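You operate a simulated robot arm through the tools that you are given. There is no shell and no other tool.

The job below is to be done with a simulated robot arm. You get a single attempt, and the scene is never put back.

Task
Highlight the amount due on the water and piano bills with the pink highlighter.
Fine: then lay the water bill in the red tray; the highlighter goes back in the pen stand. Set down upright: what you pick out. A coat counts when it lies all over at full strength: go over it till it gets no stronger.

It is judged by the outcome, as a careful person would: the job done as asked, and still so three seconds after it is handed in. It fails if anything else is knocked over, pushed out of place, dropped, spilled or broken.

Robot
A 7-joint arm with a two-finger parallel gripper, fixed in place. Base frame: the origin is at the foot of the arm, x ahead of it, y to its left, z up; the work surface is at about z = 0.75. Readings come in m, rad, newtons and seconds.
With the tool pointing down near the work surface it reaches from about 0.2 to 0.68 m from the base axis. Its first joint turns from -1.152 to 1.152 rad. Payload 2.4 kg.
The tool frame sits at the grasp point between the pads (the TCP): z along the fingers, y along the line on which they close. The tips reach 0.03 m beyond it. Largest opening 0.094 m; finger width 0.028, thickness 0.01; the body of the gripper, 0.05 by 0.096 m, starts 0.055 m behind the TCP.
Orientation is that of the tool frame in the base frame, as a unit quaternion [x, y, z, w]. With the fingers straight down and closing along the base's y, the tool's x points along the base's -x, its y along +y and its z along -z.

Tools
- The arm moves only by the tool arm_command. Its argument "moves" is one flat list of numbers, 7 for each row, row after row: the shift along the tool's x, y, z in m, then the turn, a rotation vector about the tool's x, y, z in rad, then the opening, from 0 (shut) to 1 (fully open). In form: [tx, ty, tz, ax, ay, az, claw, tx, ty, tz, ax, ay, az, claw, ...]. A call has 1 to 20 rows; each row is the pose to reach, as a shift and turn from the pose commanded when the call began, along the tool's axes at that moment. Rows are played at 5 a second. More than 0.05 m and 0.15 rad between two rows, or a gripper value outside its range, and nothing of the call is played. A pose out of reach is approached as far as the arm can. The call stops where the force on the tool passes 70 N (or 10 N more than at its start, if that is more) or the arm is blocked; 0.2 s more then pass. Each finger travels about 0.153 m/s and halts on what it meets, pressing with about 20 N; the grip force reading is that of the motor and also rises with nothing between the fingers. The clock runs only during rows and for 0.2 s after the last one: add rows that repeat a pose to give the fingers time. It gives the time, the measured TCP pose, the force on the tool (base axes), the opening and the grip force at its end, in the units of the frame above (readings bear some noise), with the torque about the TCP (base axes, N m) and any sound that the robot's microphone picked up.
- Cameras (640 x 400 px; columns grow to the right, rows downward): "scene" is fixed at [0.0398, 0.4797, 1.4357]; the picture's right is [-0.71, -0.71, 0.00], its down [-0.45, 0.45, -0.77] and it looks along [0.54, -0.54, -0.64] (base axes); focal length 324 px, centre (320, 200). "wrist" rides on the gripper at [0.076, 0.014, -0.102] in the tool frame; the picture's right is [-0.18, 0.98, 0.00], its down [-0.75, -0.14, -0.64] and it looks along [-0.63, -0.12, 0.77] (tool axes); focal length 243 px, centre (320, 200). There is no depth. A picture from a camera that has moved, and an enlarged one, comes with that camera's place and axes in the base frame and with its lens.
- capture(camera): a new picture of that camera. No time passes.
- close_up(camera, box): a new picture of the part [left, top, right, bottom] of that camera's present view, enlarged. No time passes.
- hand_in(): hands the job in; it is judged then, once.

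Nothing tells you positions but the pictures and the camera data. Unless the task says otherwise, let go and move clear before handing in.

The tools are called after "Request:" as name(argument=value, ...) on one line, values as JSON. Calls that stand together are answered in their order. arm_command: Moves the arm, as the interface text tells. Its arguments: {"type":"object","properties":{"moves":{"type":"array"}},"required":["moves"]} The other tools are called the same way: capture (camera) takes a picture; close_up (camera, box) takes an enlarged picture of a part of a camera's view; hand_in () hands the job in.

At the start:

```text
clock: 0.0
position: [0.4367, 0.1311, 1.1537]
tcp_rot: [-0.001, 1.0, -0.001, -0.001]
contact_force: [-0.2, 0.5, 0.0]
moment: [0.01, -0.04, 0.01]
finger_gap: 0.0941
finger_force: 0.0
```

scene: 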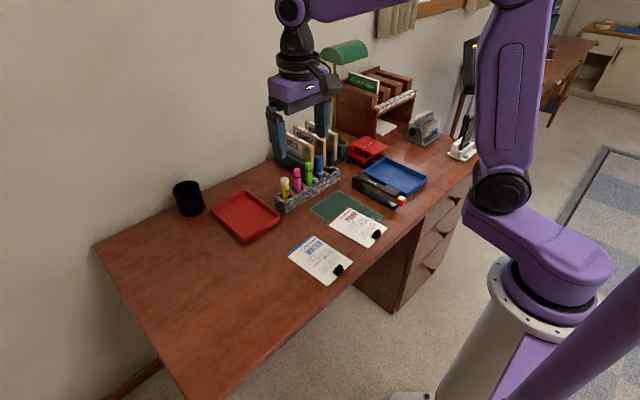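
wrist: 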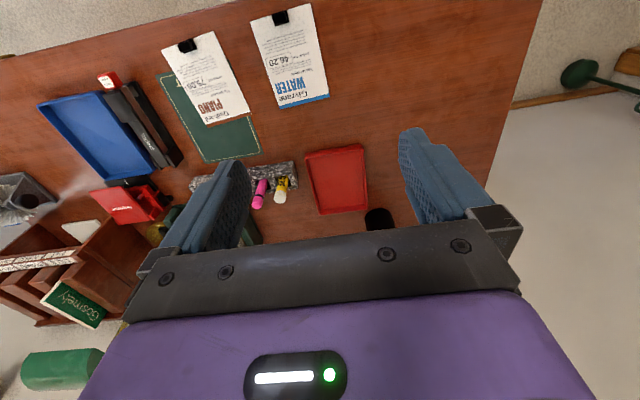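

I see a desk with two bills (water, piano), each with a black clip, a granite pen stand with highlighters, and red and blue trays. I'll look closer before moving.

Request:
close_up(camera="scene", box=[260, 130, 360, 220])

Request:
close_up(camera="scene", box=[280, 190, 400, 290])

Request:
close_up(camera="wrist", box=[150, 0, 350, 125])

Request:
close_up(camera="wrist", box=[180, 120, 400, 250])

```text
4.44 times, centred on (310, 175) of scene
camera zoom: at [0.0398, 0.4797, 1.4357], right [-0.71, -0.71, 0.0], down [-0.45, 0.45, -0.77], along [0.54, -0.54, -0.64], focal length 1438 px, centre (364, 311)
```

zoom: 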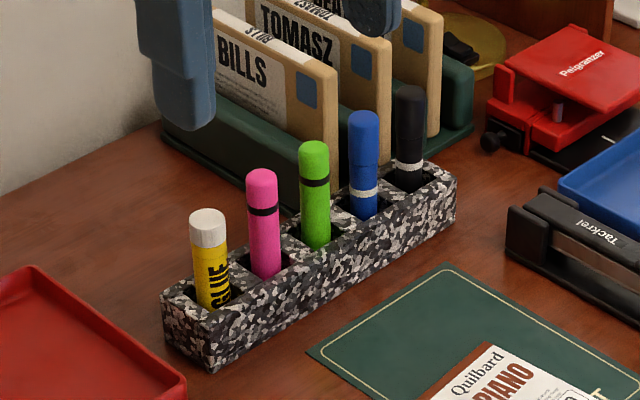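

```text
4.00 times, centred on (340, 240) of scene
camera zoom: at [0.0398, 0.4797, 1.4357], right [-0.71, -0.71, 0.0], down [-0.45, 0.45, -0.77], along [0.54, -0.54, -0.64], focal length 1294 px, centre (240, 40)
```

zoom: 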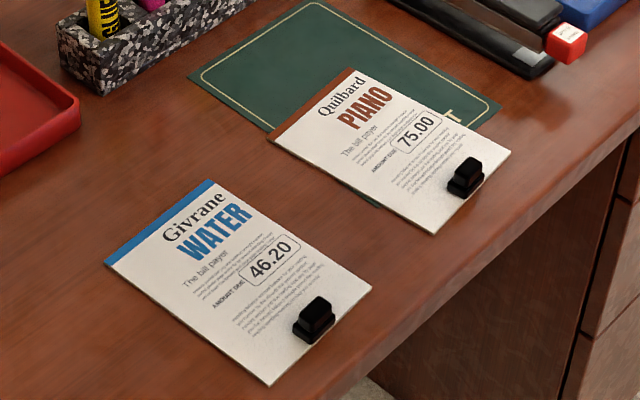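

```text
3.20 times, centred on (250, 62) of wrist
camera zoom: at [0.3621, 0.1446, 1.2547], right [0.18, 0.98, 0.0], down [0.75, -0.14, 0.64], along [0.63, -0.12, -0.77], focal length 776 px, centre (544, 640)
```

zoom: 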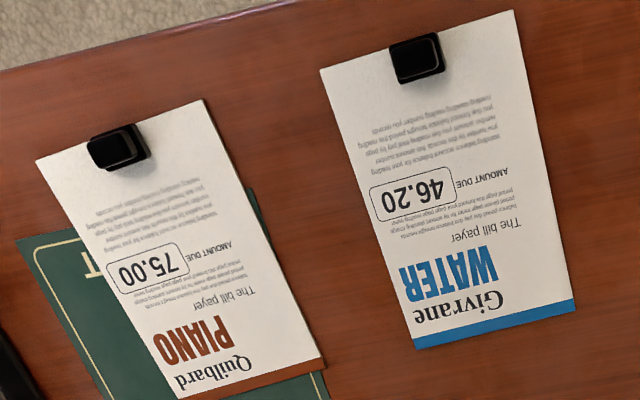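

```text
2.91 times, centred on (290, 185) of wrist
camera zoom: at [0.3621, 0.1446, 1.2547], right [0.18, 0.98, 0.0], down [0.75, -0.14, 0.64], along [0.63, -0.12, -0.77], focal length 706 px, centre (407, 244)
```

zoom: 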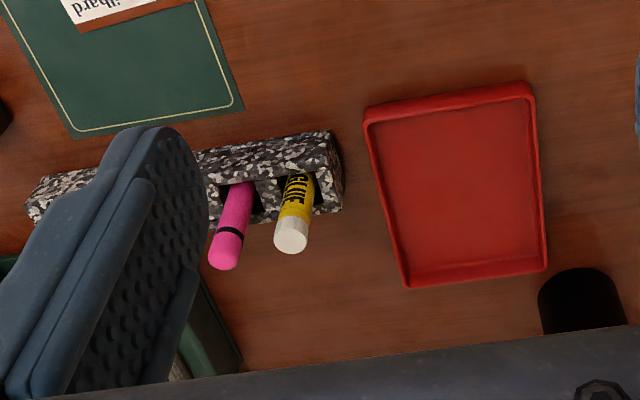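

The pink highlighter stands at about (0.668, -0.050), its top at z≈0.868. The amount boxes are near (0.436, 0.054) for water and (0.446, -0.115) for piano, and the red tray is centred near (0.717, 0.125). Next I move to a point above and short of the highlighter for a closer look.

Request:
arm_command(moves=[-0.026, -0.026, 0.022, 0, 0, 0, 1, -0.052, -0.052, 0.044, 0, 0, 0, 1, -0.078, -0.078, 0.066, 0, 0, 0, 1, -0.105, -0.104, 0.088, 0, 0, 0, 0.8, -0.131, -0.13, 0.11, 0, 0, 0, 0.6, -0.157, -0.156, 0.132, 0, 0, 0, 0.5, -0.1833, -0.1811, 0.1537, 0, 0, 0, 0.5])

Request:
capture(camera="wrist")

Request:
capture(camera="scene")

```text
clock: 1.6
position: [0.6212, -0.0473, 0.9974]
tcp_rot: [-0.001, 1.0, 0.0, 0.0]
contact_force: [-0.2, 0.4, -0.2]
moment: [-0.02, 0.01, 0.0]
finger_gap: 0.0473
finger_force: 0.2
```

```text
taken
camera wrist: at [0.5462, -0.0339, 1.0987], right [0.18, 0.98, 0.0], down [0.75, -0.14, 0.64], along [0.63, -0.12, -0.77], focal length 243 px, centre (320, 200)
```

wrist: 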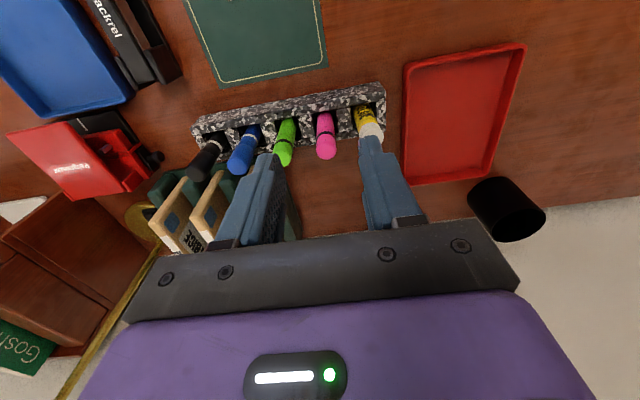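

```text
taken
```

scene: 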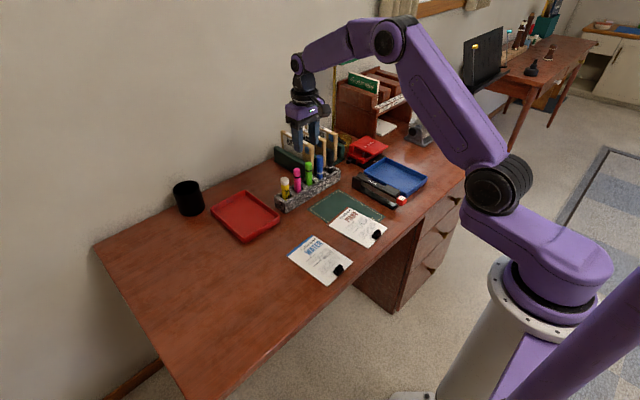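

The row of pens lies along y with the highlighter ahead of the gripper. I'll take an enlarged picture to pin down its position and the spacing to its neighbours.

Request:
close_up(camera="wrist", box=[180, 70, 420, 220])

Request:
close_up(camera="scene", box=[260, 80, 360, 220])

```text
2.67 times, centred on (300, 145) of wrist
camera zoom: at [0.5462, -0.0339, 1.0987], right [0.18, 0.98, 0.0], down [0.75, -0.14, 0.64], along [0.63, -0.12, -0.77], focal length 647 px, centre (373, 347)
```

zoom: 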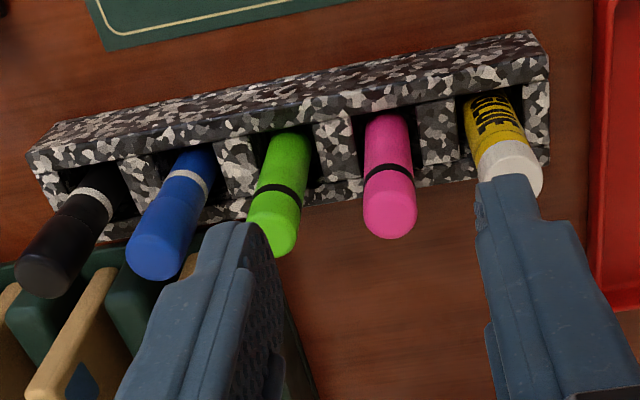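

```text
2.86 times, centred on (310, 150) of scene
camera zoom: at [0.0397, 0.4797, 1.4357], right [-0.71, -0.71, 0.0], down [-0.45, 0.45, -0.77], along [0.54, -0.54, -0.64], focal length 924 px, centre (349, 343)
```

zoom: 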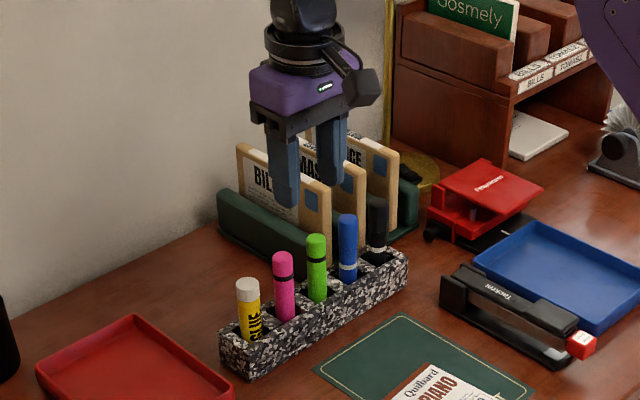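

The highlighter is about 0.020 m across, centred near (0.670, -0.051), with about 0.027 m of gap to each neighbour. I'll go above it with the fingers opened to about 0.04 m and check the alignment.

Request:
arm_command(moves=[-0.024, -0.0015, 0.02, 0, 0, 0, 0.43, -0.048, -0.003, 0.045, 0, 0, 0, 0.43, -0.048, -0.003, 0.08, 0, 0, 0, 0.43, -0.048, -0.003, 0.08, 0, 0, 0, 0.43])

Request:
capture(camera="wrist")

Request:
close_up(camera="scene", box=[260, 110, 360, 220])

```text
clock: 2.6
position: [0.6695, -0.053, 0.9165]
tcp_rot: [0.0, 1.0, 0.0, -0.001]
contact_force: [1.1, -0.3, -0.2]
moment: [-0.02, 0.01, 0.0]
finger_gap: 0.0405
finger_force: 0.0
```

```text
taken
camera wrist: at [0.5936, -0.039, 1.0191], right [0.18, 0.98, 0.0], down [0.75, -0.14, 0.64], along [0.63, -0.12, -0.77], focal length 243 px, centre (320, 200)
```

wrist: 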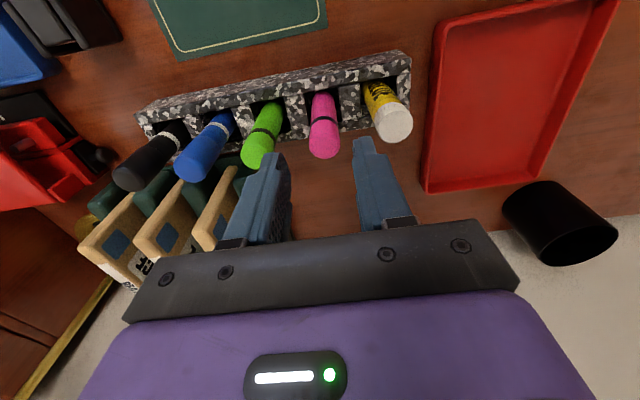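

```text
3.64 times, centred on (310, 165) of scene
camera zoom: at [0.0398, 0.4797, 1.4357], right [-0.71, -0.71, 0.0], down [-0.45, 0.45, -0.77], along [0.54, -0.54, -0.64], focal length 1176 px, centre (356, 327)
```

zoom: 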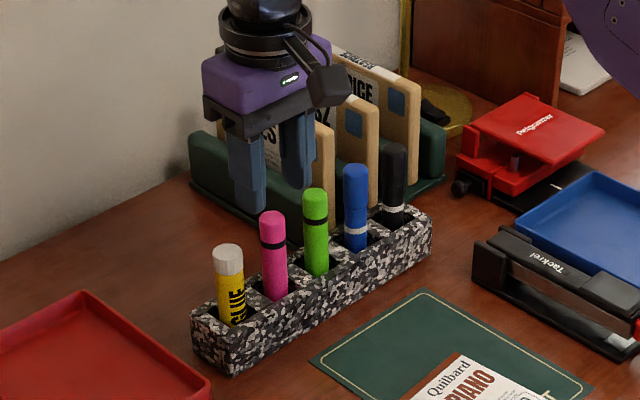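

The gripper is centred over the highlighter with clearance on both sides. I'll descend to z≈0.83 and close.

Request:
arm_command(moves=[-0.0015, 0.001, 0.03, 0, 0, 0, 0.43, -0.0015, 0.001, 0.06, 0, 0, 0, 0.43, -0.0015, 0.001, 0.085, 0, 0, 0, 0.43, -0.0015, 0.001, 0.085, 0, 0, 0, 0.43])

Request:
capture(camera="wrist")

Request:
close_up(camera="scene", box=[260, 110, 360, 220])

```text
clock: 3.6
position: [0.671, -0.05, 0.8335]
tcp_rot: [0.001, 1.0, 0.0, 0.0]
contact_force: [0.4, -0.1, 0.0]
moment: [0.02, -0.02, 0.02]
finger_gap: 0.0403
finger_force: 0.1
```

```text
taken
camera wrist: at [0.5957, -0.0368, 0.9351], right [0.18, 0.98, 0.0], down [0.75, -0.14, 0.64], along [0.63, -0.12, -0.77], focal length 243 px, centre (320, 200)
```

wrist: 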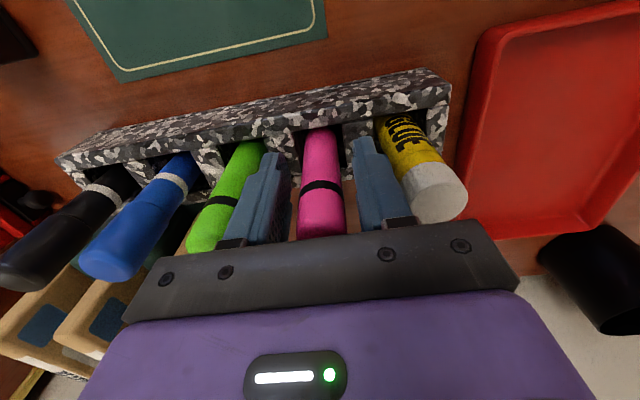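

```text
3.64 times, centred on (310, 165) of scene
camera zoom: at [0.0398, 0.4797, 1.4357], right [-0.71, -0.71, 0.0], down [-0.45, 0.45, -0.77], along [0.54, -0.54, -0.64], focal length 1176 px, centre (356, 327)
```

zoom: 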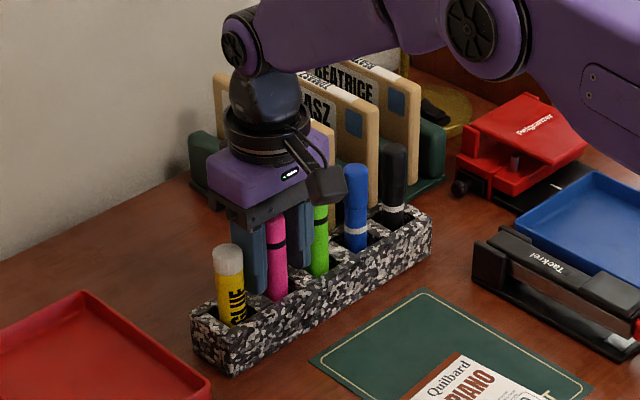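

The highlighter sits between the fingers, clear of the neighbours. I'll close and then lift straight up to look at the lower end.

Request:
arm_command(moves=[0, 0, 0, 0, 0, 0, 0.3, 0, 0, 0, 0, 0, 0, 0.2, 0, 0, 0, 0, 0, 0, 0.1, 0, 0, 0, 0, 0, 0, 0.1, 0, 0, 0, 0, 0, 0, 0.1])

Request:
capture(camera="wrist")

```text
clock: 4.8
position: [0.6704, -0.0505, 0.833]
tcp_rot: [0.0, 1.0, 0.0, 0.0]
contact_force: [0.1, -0.6, 0.1]
moment: [-0.07, 0.0, 0.01]
finger_gap: 0.0208
finger_force: 19.6
```

```text
taken
camera wrist: at [0.5957, -0.0368, 0.9354], right [0.18, 0.98, 0.0], down [0.75, -0.14, 0.64], along [0.63, -0.12, -0.77], focal length 243 px, centre (320, 200)
```

wrist: 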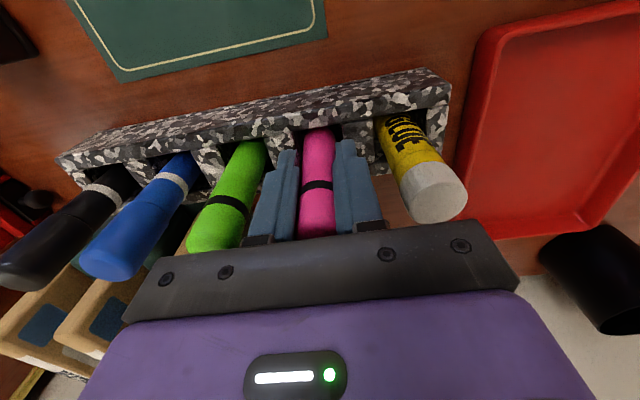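

Gripped at 0.021 m. Now I lift it straight up by 0.12 m.

Request:
arm_command(moves=[0, 0, -0.03, 0, 0, 0, 0.1, 0, 0, -0.06, 0, 0, 0, 0.1, 0, 0, -0.09, 0, 0, 0, 0.1, 0, 0, -0.12, 0, 0, 0, 0.1, 0.03, 0, -0.12, 0, 0, 0, 0.1, 0.06, 0, -0.12, 0, 0, 0, 0.1, 0.06, 0, -0.12, 0, 0, 0, 0.1])

Request:
capture(camera="wrist")

Request:
close_up(camera="scene", box=[260, 100, 360, 220])

```text
clock: 6.4
position: [0.6091, -0.0501, 0.9557]
tcp_rot: [0.0, 1.0, 0.0, 0.0]
contact_force: [-0.6, -0.4, 0.1]
moment: [-0.03, 0.05, 0.01]
finger_gap: 0.0206
finger_force: 19.9
```

```text
taken
camera wrist: at [0.5346, -0.0372, 1.0569], right [0.18, 0.98, 0.0], down [0.75, -0.14, 0.64], along [0.63, -0.12, -0.77], focal length 243 px, centre (320, 200)
```

wrist: 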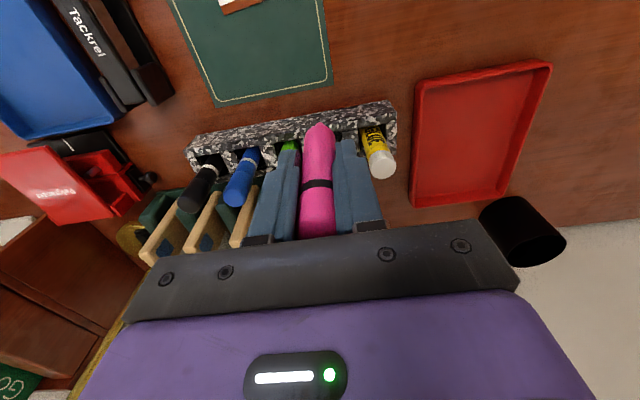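

```text
3.33 times, centred on (310, 160) of scene
camera zoom: at [0.0398, 0.4797, 1.4357], right [-0.71, -0.71, 0.0], down [-0.45, 0.45, -0.77], along [0.54, -0.54, -0.64], focal length 1078 px, centre (353, 333)
```

zoom: 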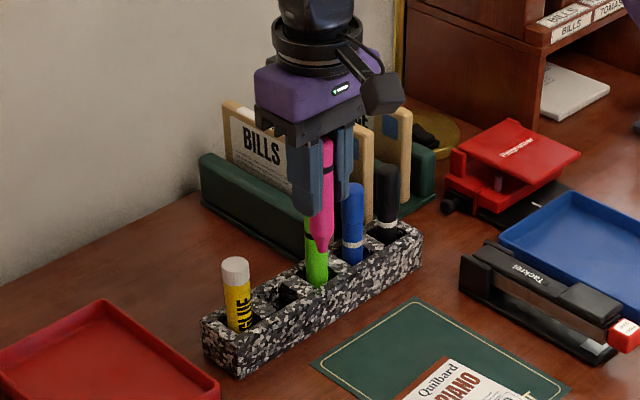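

The lower end narrows to a bare nib, so the tip points down and there's no cap to deal with. I'll enlarge both views to find the nib's position relative to the TCP.

Request:
close_up(camera="scene", box=[290, 140, 330, 180])

Request:
close_up(camera="wrist", box=[270, 100, 370, 170])

```text
10.00 times, centred on (310, 160) of scene
camera zoom: at [0.0398, 0.4797, 1.4357], right [-0.71, -0.71, 0.0], down [-0.45, 0.45, -0.77], along [0.54, -0.54, -0.64], focal length 3235 px, centre (420, 600)
```

zoom: 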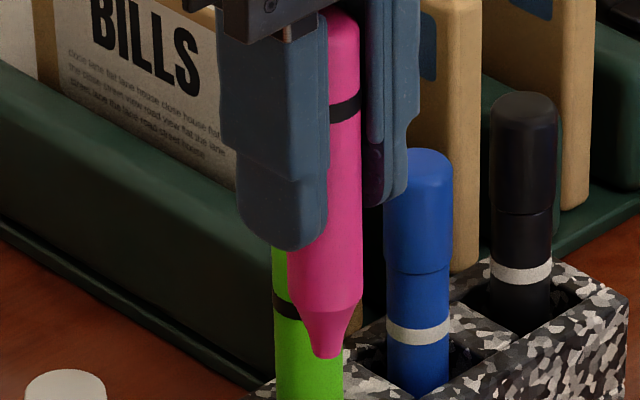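

```text
5.71 times, centred on (320, 135) of wrist
camera zoom: at [0.5346, -0.0372, 1.0569], right [0.18, 0.98, 0.0], down [0.75, -0.14, 0.64], along [0.63, -0.12, -0.77], focal length 1386 px, centre (320, 571)
```

zoom: 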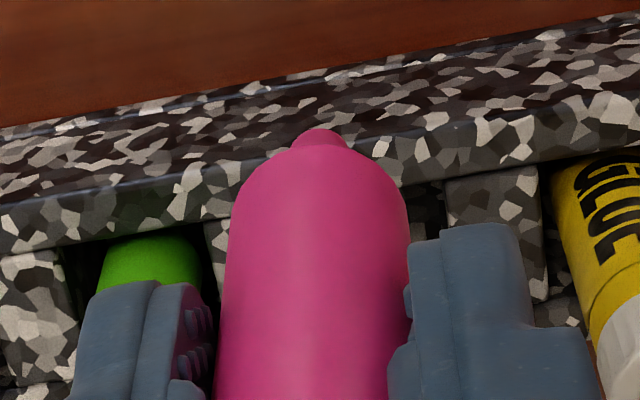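

The nib is about 7 mm wide, vertical under the grip, and about 0.078 m below the TCP. I'll move above the water bill and get a precise view of the box.

Request:
arm_command(moves=[0.03, 0.018, 0.0, 0, 0, 0, 0.1, 0.06, 0.036, 0.0, 0, 0, 0, 0.1, 0.09, 0.054, 0.0, 0, 0, 0, 0.1, 0.12, 0.072, 0.0, 0, 0, 0, 0.1, 0.15, 0.09, 0, 0, 0, 0, 0.1, 0.173, 0.104, 0, 0, 0, 0, 0.1, 0.173, 0.104, 0, 0, 0, 0, 0.1])

Request:
capture(camera="wrist")

Request:
close_up(camera="scene", box=[310, 220, 360, 290])

```text
clock: 8.0
position: [0.436, 0.0515, 0.9531]
tcp_rot: [-0.001, 1.0, 0.0, 0.0]
contact_force: [0.6, 0.1, 0.5]
moment: [0.02, -0.03, 0.02]
finger_gap: 0.0206
finger_force: 20.2
```

```text
taken
camera wrist: at [0.362, 0.0645, 1.054], right [0.18, 0.98, 0.0], down [0.75, -0.14, 0.64], along [0.63, -0.12, -0.77], focal length 243 px, centre (320, 200)
```

wrist: 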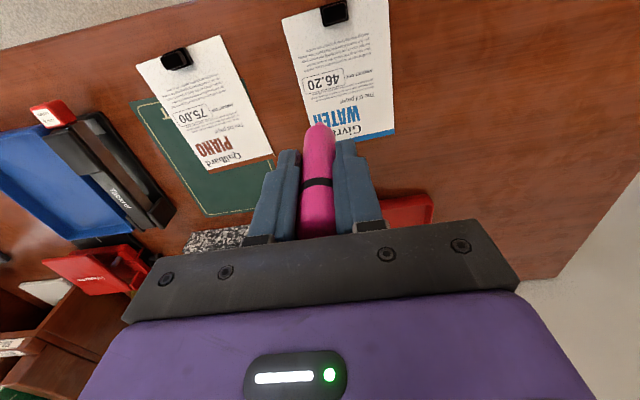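

```text
5.71 times, centred on (335, 255) of scene
camera zoom: at [0.0398, 0.4797, 1.4357], right [-0.71, -0.71, 0.0], down [-0.45, 0.45, -0.77], along [0.54, -0.54, -0.64], focal length 1849 px, centre (234, -114)
```

zoom: 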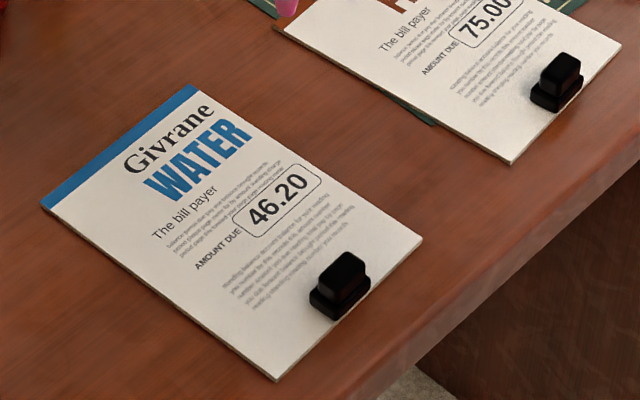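

Request:
close_up(camera="wrist", box=[275, 0, 405, 140])

Request:
close_up(camera="scene", box=[305, 240, 345, 270])

Request:
close_up(camera="wrist", box=[295, 60, 355, 100])

Request:
close_up(camera="wrist", box=[160, 90, 220, 140])

Request:
close_up(camera="scene", box=[340, 205, 380, 245])

```text
2.86 times, centred on (340, 70) of wrist
camera zoom: at [0.362, 0.0645, 1.054], right [0.18, 0.98, 0.0], down [0.75, -0.14, 0.64], along [0.63, -0.12, -0.77], focal length 693 px, centre (263, 571)
```

zoom: 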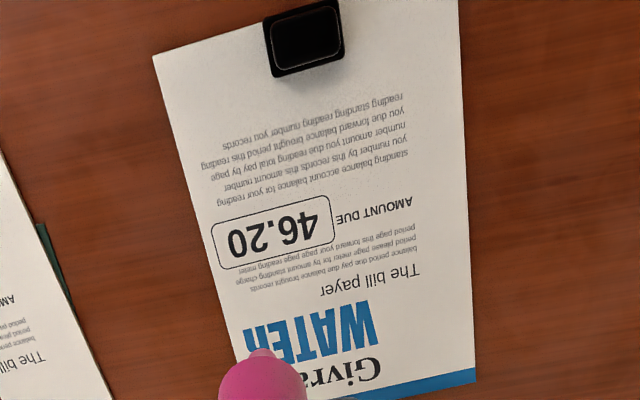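

```text
13.33 times, centred on (325, 255) of scene
camera zoom: at [0.0398, 0.4797, 1.4357], right [-0.71, -0.71, 0.0], down [-0.45, 0.45, -0.77], along [0.54, -0.54, -0.64], focal length 4314 px, centre (253, -533)
```

zoom: 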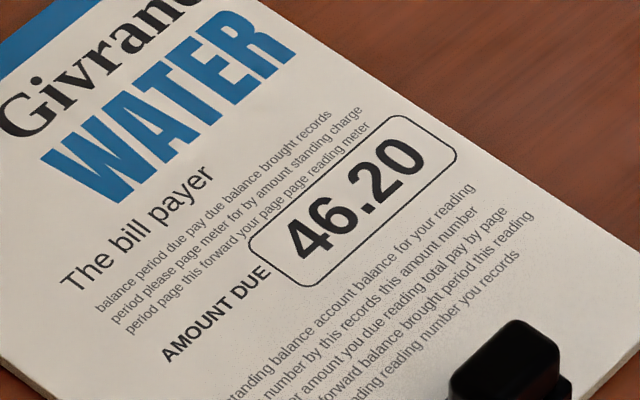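

```text
10.00 times, centred on (325, 80) of wrist
camera zoom: at [0.362, 0.0645, 1.054], right [0.18, 0.98, 0.0], down [0.75, -0.14, 0.64], along [0.63, -0.12, -0.77], focal length 2426 px, centre (270, 1400)
```

zoom: 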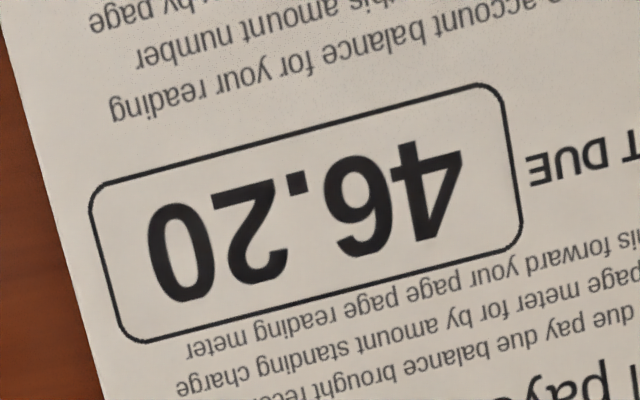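

```text
8.00 times, centred on (190, 115) of wrist
camera zoom: at [0.362, 0.0645, 1.054], right [0.18, 0.98, 0.0], down [0.75, -0.14, 0.64], along [0.63, -0.12, -0.77], focal length 1941 px, centre (1360, 880)
```

zoom: 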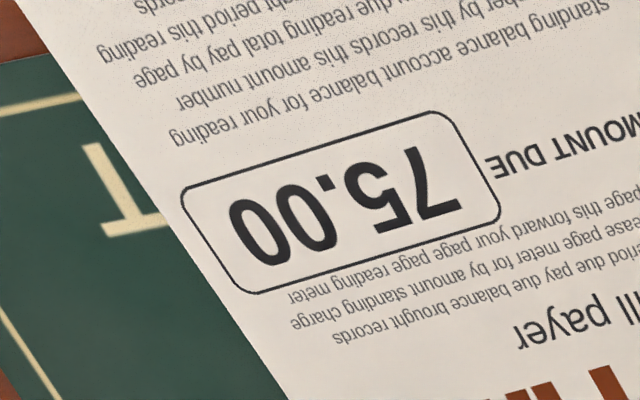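

```text
10.00 times, centred on (360, 225) of scene
camera zoom: at [0.0398, 0.4797, 1.4357], right [-0.71, -0.71, 0.0], down [-0.45, 0.45, -0.77], along [0.54, -0.54, -0.64], focal length 3235 px, centre (-80, -50)
```

zoom: 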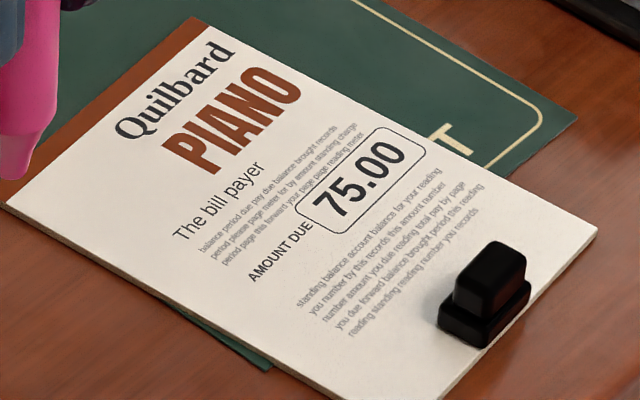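

The water amount box is centred near (0.4363, 0.054), about 0.049 × 0.0185 m. I'll bring the nib to about 1 cm above its centre and check alignment.

Request:
arm_command(moves=[0.001, 0.003, 0.04, 0, 0, 0, 0.1, 0.001, 0.003, 0.08, 0, 0, 0, 0.1, 0.001, 0.003, 0.111, 0, 0, 0, 0.1, 0.001, 0.003, 0.111, 0, 0, 0, 0.1, 0.001, 0.003, 0.111, 0, 0, 0, 0.1])

Request:
close_up(camera="wrist", box=[265, 60, 385, 140])

Request:
close_up(camera="scene", box=[305, 230, 345, 270])

Request:
capture(camera="wrist")

```text
clock: 9.2
position: [0.4377, 0.0547, 0.8426]
tcp_rot: [0.001, 1.0, -0.001, 0.001]
contact_force: [0.2, 0.4, -0.7]
moment: [-0.03, -0.04, -0.01]
finger_gap: 0.0202
finger_force: 20.4
```

```text
5.00 times, centred on (325, 100) of wrist
camera zoom: at [0.3623, 0.0687, 0.9438], right [0.18, 0.98, 0.0], down [0.75, -0.14, 0.64], along [0.63, -0.12, -0.77], focal length 1213 px, centre (295, 700)
```

zoom: 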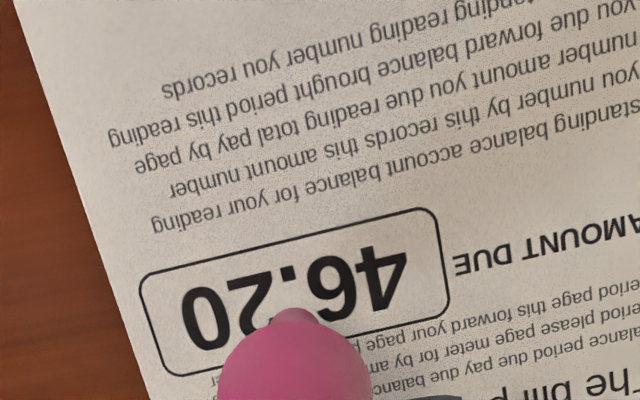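

```text
10.00 times, centred on (325, 250) of scene
camera zoom: at [0.0398, 0.4797, 1.4357], right [-0.71, -0.71, 0.0], down [-0.45, 0.45, -0.77], along [0.54, -0.54, -0.64], focal length 3235 px, centre (270, -300)
```

zoom: 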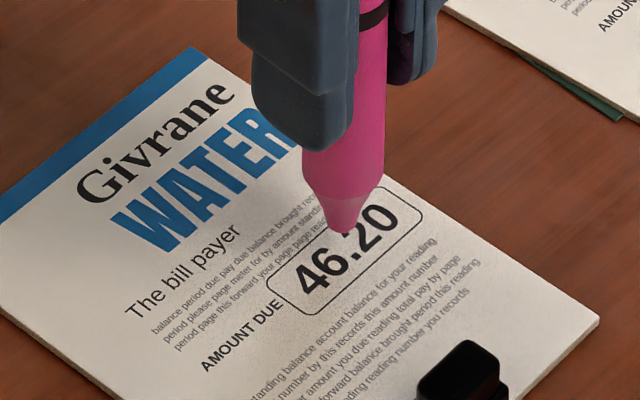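

```text
taken
camera wrist: at [0.3623, 0.0687, 0.9438], right [0.18, 0.98, 0.0], down [0.75, -0.14, 0.64], along [0.63, -0.12, -0.77], focal length 243 px, centre (320, 200)
```

wrist: 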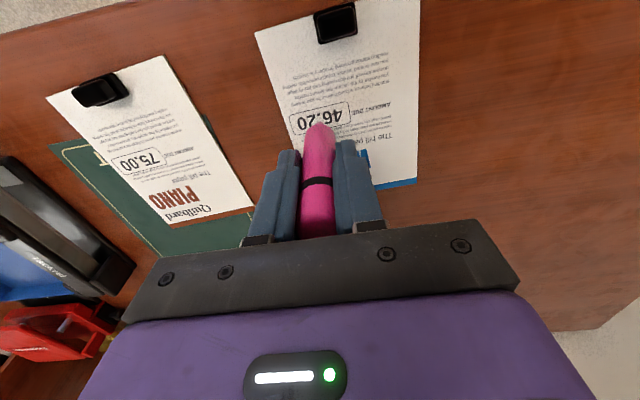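

The nib hovers about 7 mm above the paper, within 1–2 mm of the box centre. I'll lower it in small steps to find contact.

Request:
arm_command(moves=[0.001, 0, 0.002, 0, 0, 0, 0.1, 0.001, 0, 0.004, 0, 0, 0, 0.1, 0.001, 0, 0.005, 0, 0, 0, 0.1, 0.001, 0, 0.005, 0, 0, 0, 0.1])

Request:
close_up(camera="scene", box=[315, 235, 345, 265])

```text
clock: 10.2
position: [0.4351, 0.0541, 0.8389]
tcp_rot: [-0.001, 1.0, -0.001, 0.0]
contact_force: [0.5, 0.5, 0.7]
moment: [0.03, 0.03, -0.02]
finger_gap: 0.0206
finger_force: 19.7
```

```text
13.33 times, centred on (330, 250) of scene
camera zoom: at [0.0398, 0.4797, 1.4357], right [-0.71, -0.71, 0.0], down [-0.45, 0.45, -0.77], along [0.54, -0.54, -0.64], focal length 4314 px, centre (187, -467)
```

zoom: 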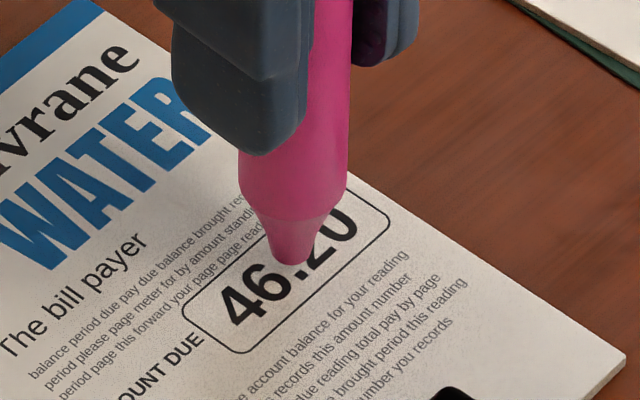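

The nib looks to be just about touching, with no clear force yet. I'll continue in 1 mm steps.

Request:
arm_command(moves=[0, 0, 0.001, 0, 0, 0, 0.1, 0, 0, 0.002, 0, 0, 0, 0.1, 0, 0, 0.002, 0, 0, 0, 0.1])

Request:
close_up(camera="scene", box=[315, 235, 345, 265])

```text
clock: 11.0
position: [0.4352, 0.0558, 0.8349]
tcp_rot: [-0.001, 1.0, -0.001, 0.0]
contact_force: [-0.2, -0.5, -0.8]
moment: [-0.03, 0.03, -0.01]
finger_gap: 0.0209
finger_force: 20.0
```

```text
13.33 times, centred on (330, 250) of scene
camera zoom: at [0.0398, 0.4797, 1.4357], right [-0.71, -0.71, 0.0], down [-0.45, 0.45, -0.77], along [0.54, -0.54, -0.64], focal length 4314 px, centre (187, -467)
```

zoom: 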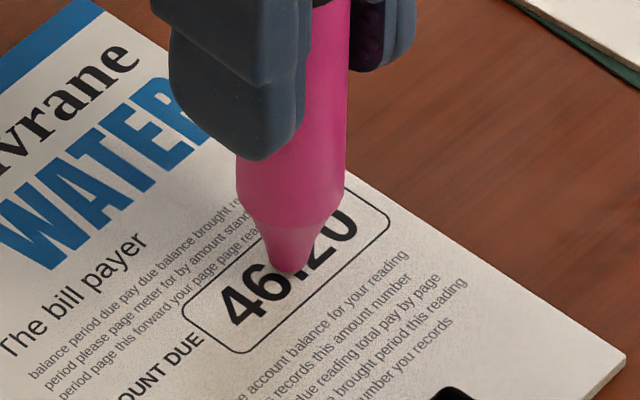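

Still no contact force; the nib is within a millimetre or so. I'll keep stepping down.

Request:
arm_command(moves=[0, 0, 0.001, 0, 0, 0, 0.1, 0, 0, 0.0015, 0, 0, 0, 0.1, 0, 0, 0.0015, 0, 0, 0, 0.1])

Request:
close_up(camera="scene", box=[315, 235, 345, 265])

Request:
close_up(camera="wrist", box=[275, 80, 375, 150])

```text
clock: 11.8
position: [0.4353, 0.0539, 0.8346]
tcp_rot: [0.0, 1.0, 0.0, 0.0]
contact_force: [0.1, 1.2, 1.0]
moment: [0.08, -0.01, -0.02]
finger_gap: 0.0209
finger_force: 20.3
```

```text
13.33 times, centred on (330, 250) of scene
camera zoom: at [0.0398, 0.4797, 1.4357], right [-0.71, -0.71, 0.0], down [-0.45, 0.45, -0.77], along [0.54, -0.54, -0.64], focal length 4314 px, centre (187, -467)
```

zoom: 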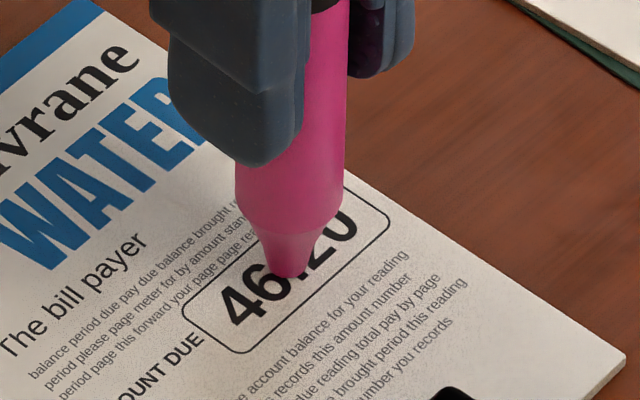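

```text
5.71 times, centred on (325, 115) of wrist
camera zoom: at [0.3606, 0.0687, 0.9361], right [0.18, 0.98, 0.0], down [0.75, -0.14, 0.64], along [0.63, -0.12, -0.77], focal length 1386 px, centre (291, 686)
```

zoom: 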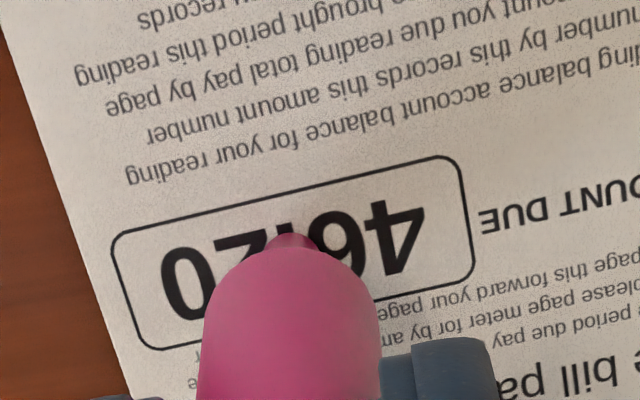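

The force may just be starting to rise. One more millimetre.

Request:
arm_command(moves=[0, 0, 0.0005, 0, 0, 0, 0.1, 0, 0, 0.001, 0, 0, 0, 0.1, 0, 0, 0.001, 0, 0, 0, 0.1])

Request:
close_up(camera="scene", box=[315, 235, 345, 265])

```text
clock: 12.6
position: [0.4362, 0.0536, 0.8318]
tcp_rot: [0.0, 1.0, 0.0, 0.001]
contact_force: [-0.9, 2.3, 10.6]
moment: [0.36, 0.04, -0.04]
finger_gap: 0.0206
finger_force: 20.1
```

```text
13.33 times, centred on (330, 250) of scene
camera zoom: at [0.0396, 0.4797, 1.4357], right [-0.71, -0.71, 0.0], down [-0.45, 0.45, -0.77], along [0.54, -0.54, -0.64], focal length 4314 px, centre (187, -467)
```

zoom: 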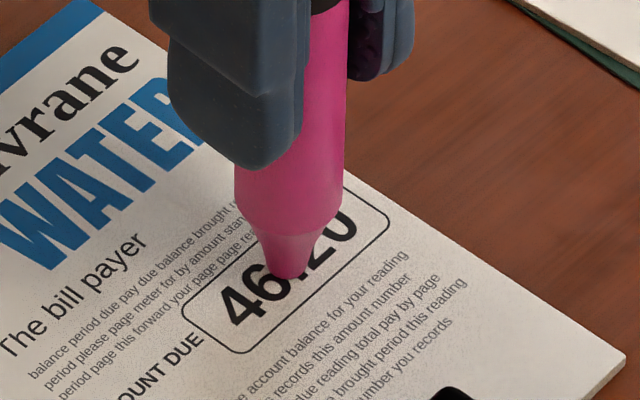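

Contact made at about 10 N. I'll ease off to a few newtons and try a short stroke to see how the ink lays and whether the bill stays put.

Request:
arm_command(moves=[0, 0, -0.0006, 0, 0, 0, 0.1, 0, 0.004, -0.0006, 0, 0, 0, 0.1, 0, 0.008, -0.0006, 0, 0, 0, 0.1, 0, 0.012, -0.0006, 0, 0, 0, 0.1])

Request:
close_up(camera="scene", box=[305, 225, 355, 275])

Request:
close_up(camera="wrist", box=[265, 80, 385, 150])

```text
clock: 13.6
position: [0.4345, 0.0674, 0.8341]
tcp_rot: [0.0, 1.0, 0.001, -0.001]
contact_force: [-0.1, -0.4, -0.2]
moment: [0.0, 0.04, 0.04]
finger_gap: 0.0206
finger_force: 19.7
```

```text
8.00 times, centred on (330, 250) of scene
camera zoom: at [0.0398, 0.4797, 1.4357], right [-0.71, -0.71, 0.0], down [-0.45, 0.45, -0.77], along [0.54, -0.54, -0.64], focal length 2588 px, centre (240, -200)
```

zoom: 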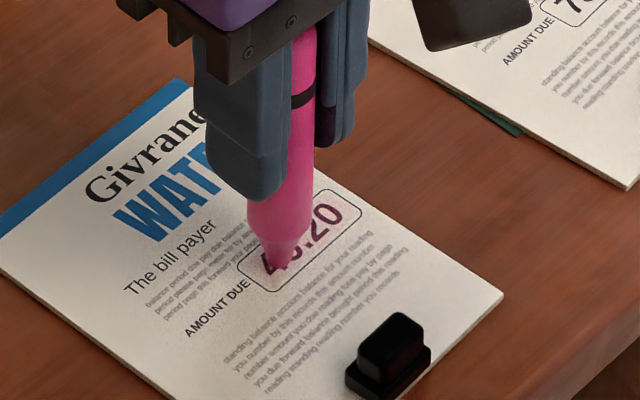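

```text
5.33 times, centred on (325, 115) of wrist
camera zoom: at [0.3595, 0.0805, 0.9362], right [0.18, 0.98, 0.0], down [0.75, -0.14, 0.64], along [0.63, -0.12, -0.77], focal length 1294 px, centre (293, 653)
```

zoom: 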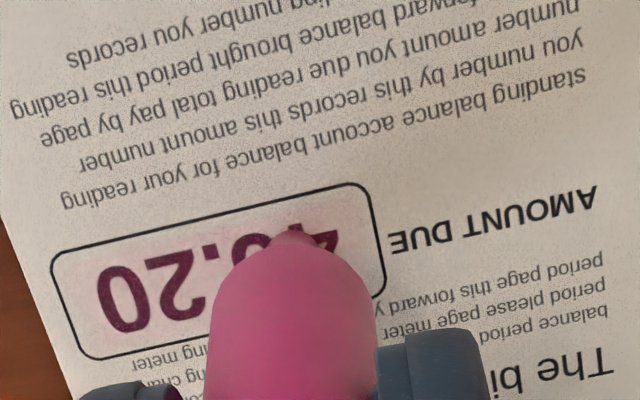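

The ink takes and the bill didn't slide. I'll look closely at where the coat lies so far.

Request:
close_up(camera="scene", box=[320, 240, 344, 262])

Request:
close_up(camera="wrist", box=[272, 108, 342, 150])

```text
16.00 times, centred on (332, 251) of scene
camera zoom: at [0.0398, 0.4797, 1.4357], right [-0.71, -0.71, 0.0], down [-0.45, 0.45, -0.77], along [0.54, -0.54, -0.64], focal length 5176 px, centre (128, -616)
```

zoom: 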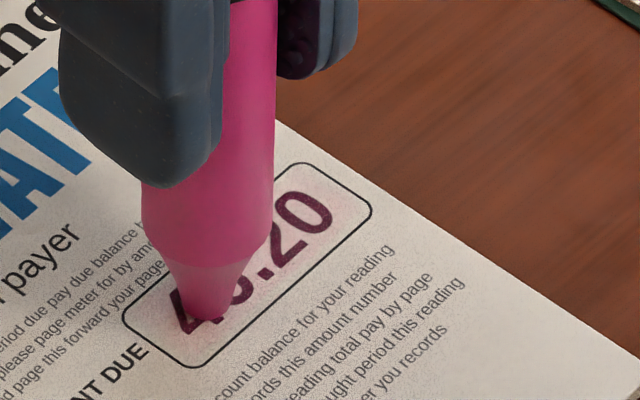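

```text
9.14 times, centred on (307, 129) of wrist
camera zoom: at [0.3595, 0.0805, 0.9362], right [0.18, 0.98, 0.0], down [0.75, -0.14, 0.64], along [0.63, -0.12, -0.77], focal length 2218 px, centre (439, 849)
```

zoom: 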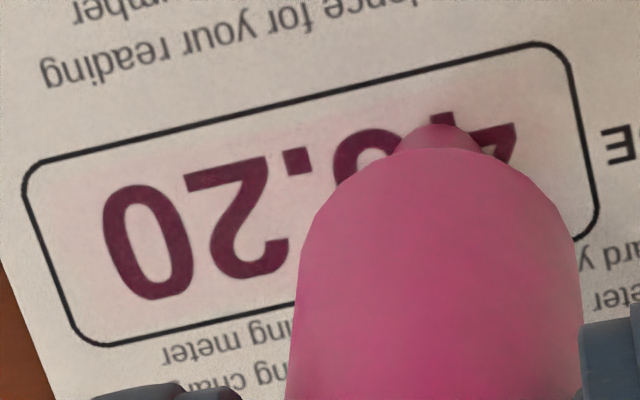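

The coat shows faintly across the box. Now I'll run a full-length pass along the centre lane at slightly more pressure and check force and strength.

Request:
arm_command(moves=[0.0005, 0, 0.0004, 0, 0, 0, 0.1, 0.0008, 0.0085, 0.0004, 0, 0, 0, 0.1, 0.0005, 0, 0.0004, 0, 0, 0, 0.1, 0.0002, -0.008, 0.0004, 0, 0, 0, 0.1, -0.0002, -0.016, 0.0004, 0, 0, 0, 0.1, -0.0005, -0.024, 0.0004, 0, 0, 0, 0.1, -0.0008, -0.0325, 0.0004, 0, 0, 0, 0.1])

Request:
close_up(camera="scene", box=[305, 235, 345, 265])

Request:
close_up(camera="wrist", box=[285, 88, 385, 150])

```text
clock: 15.2
position: [0.4366, 0.0333, 0.8335]
tcp_rot: [0.0, 1.0, 0.0, 0.001]
contact_force: [0.7, -0.4, 2.5]
moment: [-0.09, 0.02, -0.01]
finger_gap: 0.0207
finger_force: 20.1
```

```text
13.33 times, centred on (325, 250) of scene
camera zoom: at [0.0397, 0.4797, 1.4357], right [-0.71, -0.71, 0.0], down [-0.45, 0.45, -0.77], along [0.54, -0.54, -0.64], focal length 4314 px, centre (253, -467)
```

zoom: 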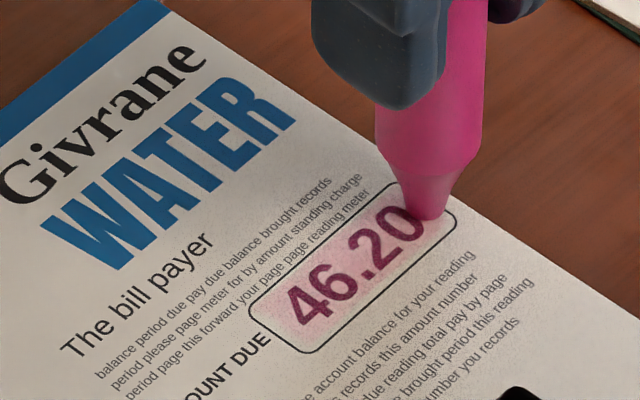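

```text
6.40 times, centred on (335, 119) of wrist
camera zoom: at [0.3607, 0.0472, 0.9355], right [0.18, 0.98, 0.0], down [0.75, -0.14, 0.64], along [0.63, -0.12, -0.77], focal length 1553 px, centre (224, 718)
```

zoom: 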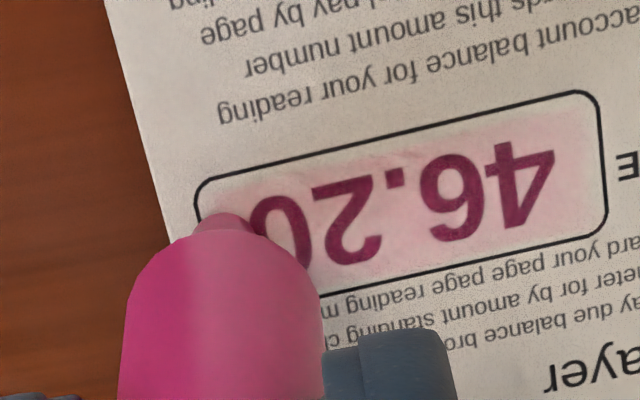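

The coat deepens and the bill stays in place at about 2.5 N. Next I cover the upper and lower lanes of the box.

Request:
arm_command(moves=[-0.003, 0, 0, 0, 0, 0, 0.1, -0.0055, 0, 0, 0, 0, 0, 0.1, -0.0052, 0.0085, 0, 0, 0, 0, 0.1, -0.0049, 0.0165, 0, 0, 0, 0, 0.1, -0.0046, 0.0245, 0, 0, 0, 0, 0.1, -0.0043, 0.0325, 0, 0, 0, 0, 0.1, -0.0039, 0.041, 0, 0, 0, 0, 0.1, 0.0016, 0.041, 0, 0, 0, 0, 0.1, 0.0071, 0.041, 0, 0, 0, 0, 0.1, 0.0067, 0.0325, 0, 0, 0, 0, 0.1, 0.0064, 0.0245, 0, 0, 0, 0, 0.1, 0.0061, 0.0165, 0, 0, 0, 0, 0.1, 0.0058, 0.0085, 0, 0, 0, 0, 0.1, 0.0055, 0, 0, 0, 0, 0, 0.1, 0.0028, 0, 0, 0, 0, 0, 0.1, 0.0031, 0.0085, 0, 0, 0, 0, 0.1, 0.0034, 0.0165, 0, 0, 0, 0, 0.1, 0.0037, 0.0245, 0, 0, 0, 0, 0.1, 0.0041, 0.0325, 0, 0, 0, 0, 0.1, 0.0044, 0.041, 0, 0, 0, 0, 0.1])

Request:
close_up(camera="scene", box=[305, 235, 345, 265])

Request:
close_up(camera="wrist", box=[255, 88, 355, 150])

```text
clock: 19.4
position: [0.4316, 0.0756, 0.8334]
tcp_rot: [0.0, 1.0, -0.001, 0.001]
contact_force: [0.7, 0.5, 0.4]
moment: [-0.03, -0.02, -0.01]
finger_gap: 0.0206
finger_force: 19.5
```

```text
13.33 times, centred on (325, 250) of scene
camera zoom: at [0.0398, 0.4797, 1.4357], right [-0.71, -0.71, 0.0], down [-0.45, 0.45, -0.77], along [0.54, -0.54, -0.64], focal length 4314 px, centre (253, -467)
```

zoom: 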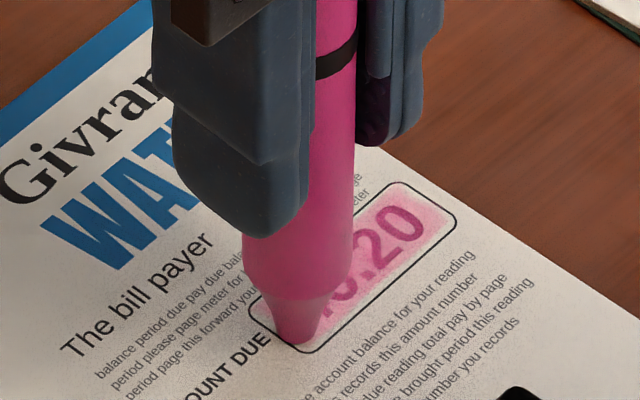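

```text
6.40 times, centred on (305, 119) of wrist
camera zoom: at [0.3571, 0.0891, 0.9352], right [0.18, 0.98, 0.0], down [0.75, -0.14, 0.64], along [0.63, -0.12, -0.77], focal length 1553 px, centre (416, 718)
```

zoom: 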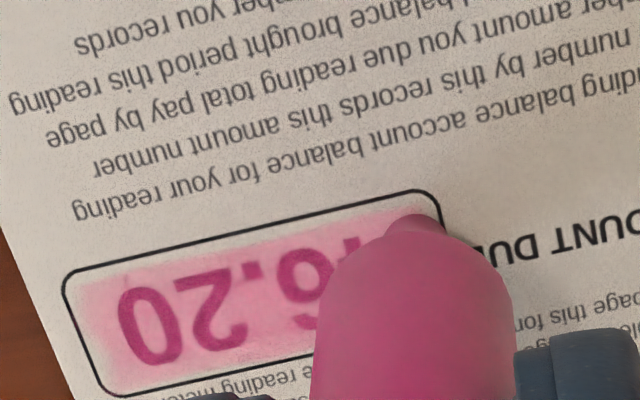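

The coat is stronger but not yet saturated, and contact is light at this end. I'll press a touch more and run four lanes over the whole box.

Request:
arm_command(moves=[0.0032, 0, 0.0003, 0, 0, 0, 0.1, 0.0028, -0.0105, 0.0003, 0, 0, 0, 0.1, 0.0024, -0.0205, 0.0003, 0, 0, 0, 0.1, 0.002, -0.0305, 0.0003, 0, 0, 0, 0.1, 0.0016, -0.041, 0.0003, 0, 0, 0, 0.1, -0.0024, -0.041, 0.0003, 0, 0, 0, 0.1, -0.002, -0.0305, 0.0003, 0, 0, 0, 0.1, -0.0016, -0.0205, 0.0003, 0, 0, 0, 0.1, -0.0012, -0.0105, 0.0003, 0, 0, 0, 0.1, -0.0008, 0, 0.0003, 0, 0, 0, 0.1, -0.0048, 0, 0.0003, 0, 0, 0, 0.1, -0.0052, -0.0105, 0.0003, 0, 0, 0, 0.1, -0.0056, -0.0205, 0.0003, 0, 0, 0, 0.1, -0.006, -0.0305, 0.0003, 0, 0, 0, 0.1, -0.0064, -0.041, 0.0003, 0, 0, 0, 0.1, -0.0104, -0.041, 0.0003, 0, 0, 0, 0.1, -0.01, -0.0305, 0.0003, 0, 0, 0, 0.1, -0.0096, -0.0205, 0.0003, 0, 0, 0, 0.1, -0.0092, -0.0105, 0.0003, 0, 0, 0, 0.1, -0.0088, 0, 0.0003, 0, 0, 0, 0.1])

Request:
close_up(camera="scene", box=[305, 235, 345, 265])

Request:
close_up(camera="wrist", box=[255, 88, 355, 150])

```text
clock: 23.6
position: [0.439, 0.0744, 0.8345]
tcp_rot: [-0.001, 1.0, 0.0, 0.0]
contact_force: [-0.1, 0.7, 0.6]
moment: [0.03, 0.03, 0.01]
finger_gap: 0.0205
finger_force: 20.2
```

```text
13.33 times, centred on (325, 250) of scene
camera zoom: at [0.0398, 0.4797, 1.4357], right [-0.71, -0.71, 0.0], down [-0.45, 0.45, -0.77], along [0.54, -0.54, -0.64], focal length 4314 px, centre (253, -467)
```

zoom: 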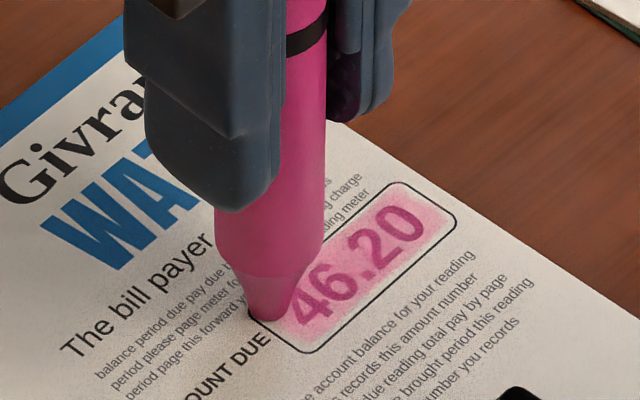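

```text
6.40 times, centred on (305, 119) of wrist
camera zoom: at [0.365, 0.0889, 0.9359], right [0.18, 0.98, 0.0], down [0.75, -0.14, 0.64], along [0.63, -0.12, -0.77], focal length 1553 px, centre (416, 718)
```

zoom: 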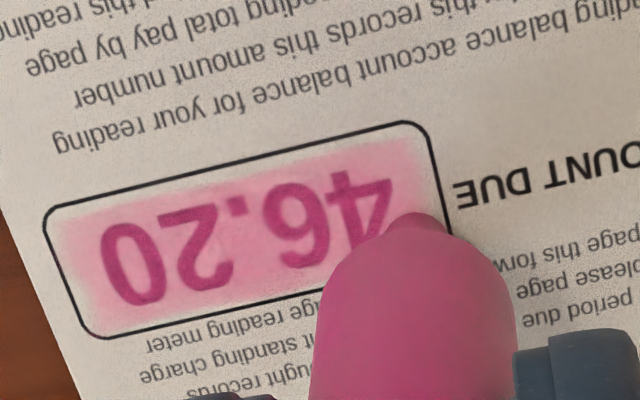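

The coat looks similar to before, but the contact force is very light. I'll press slightly deeper at the box centre and read the force.

Request:
arm_command(moves=[0.003, -0.0105, 0, 0, 0, 0, 0.1, 0.005, -0.0205, 0.0004, 0, 0, 0, 0.1, 0.005, -0.0205, 0.0004, 0, 0, 0, 0.1])

```text
clock: 24.4
position: [0.4352, 0.0557, 0.8333]
tcp_rot: [0.0, 1.0, 0.0, 0.001]
contact_force: [0.7, 2.1, 6.6]
moment: [0.27, -0.05, 0.01]
finger_gap: 0.02
finger_force: 20.8
```

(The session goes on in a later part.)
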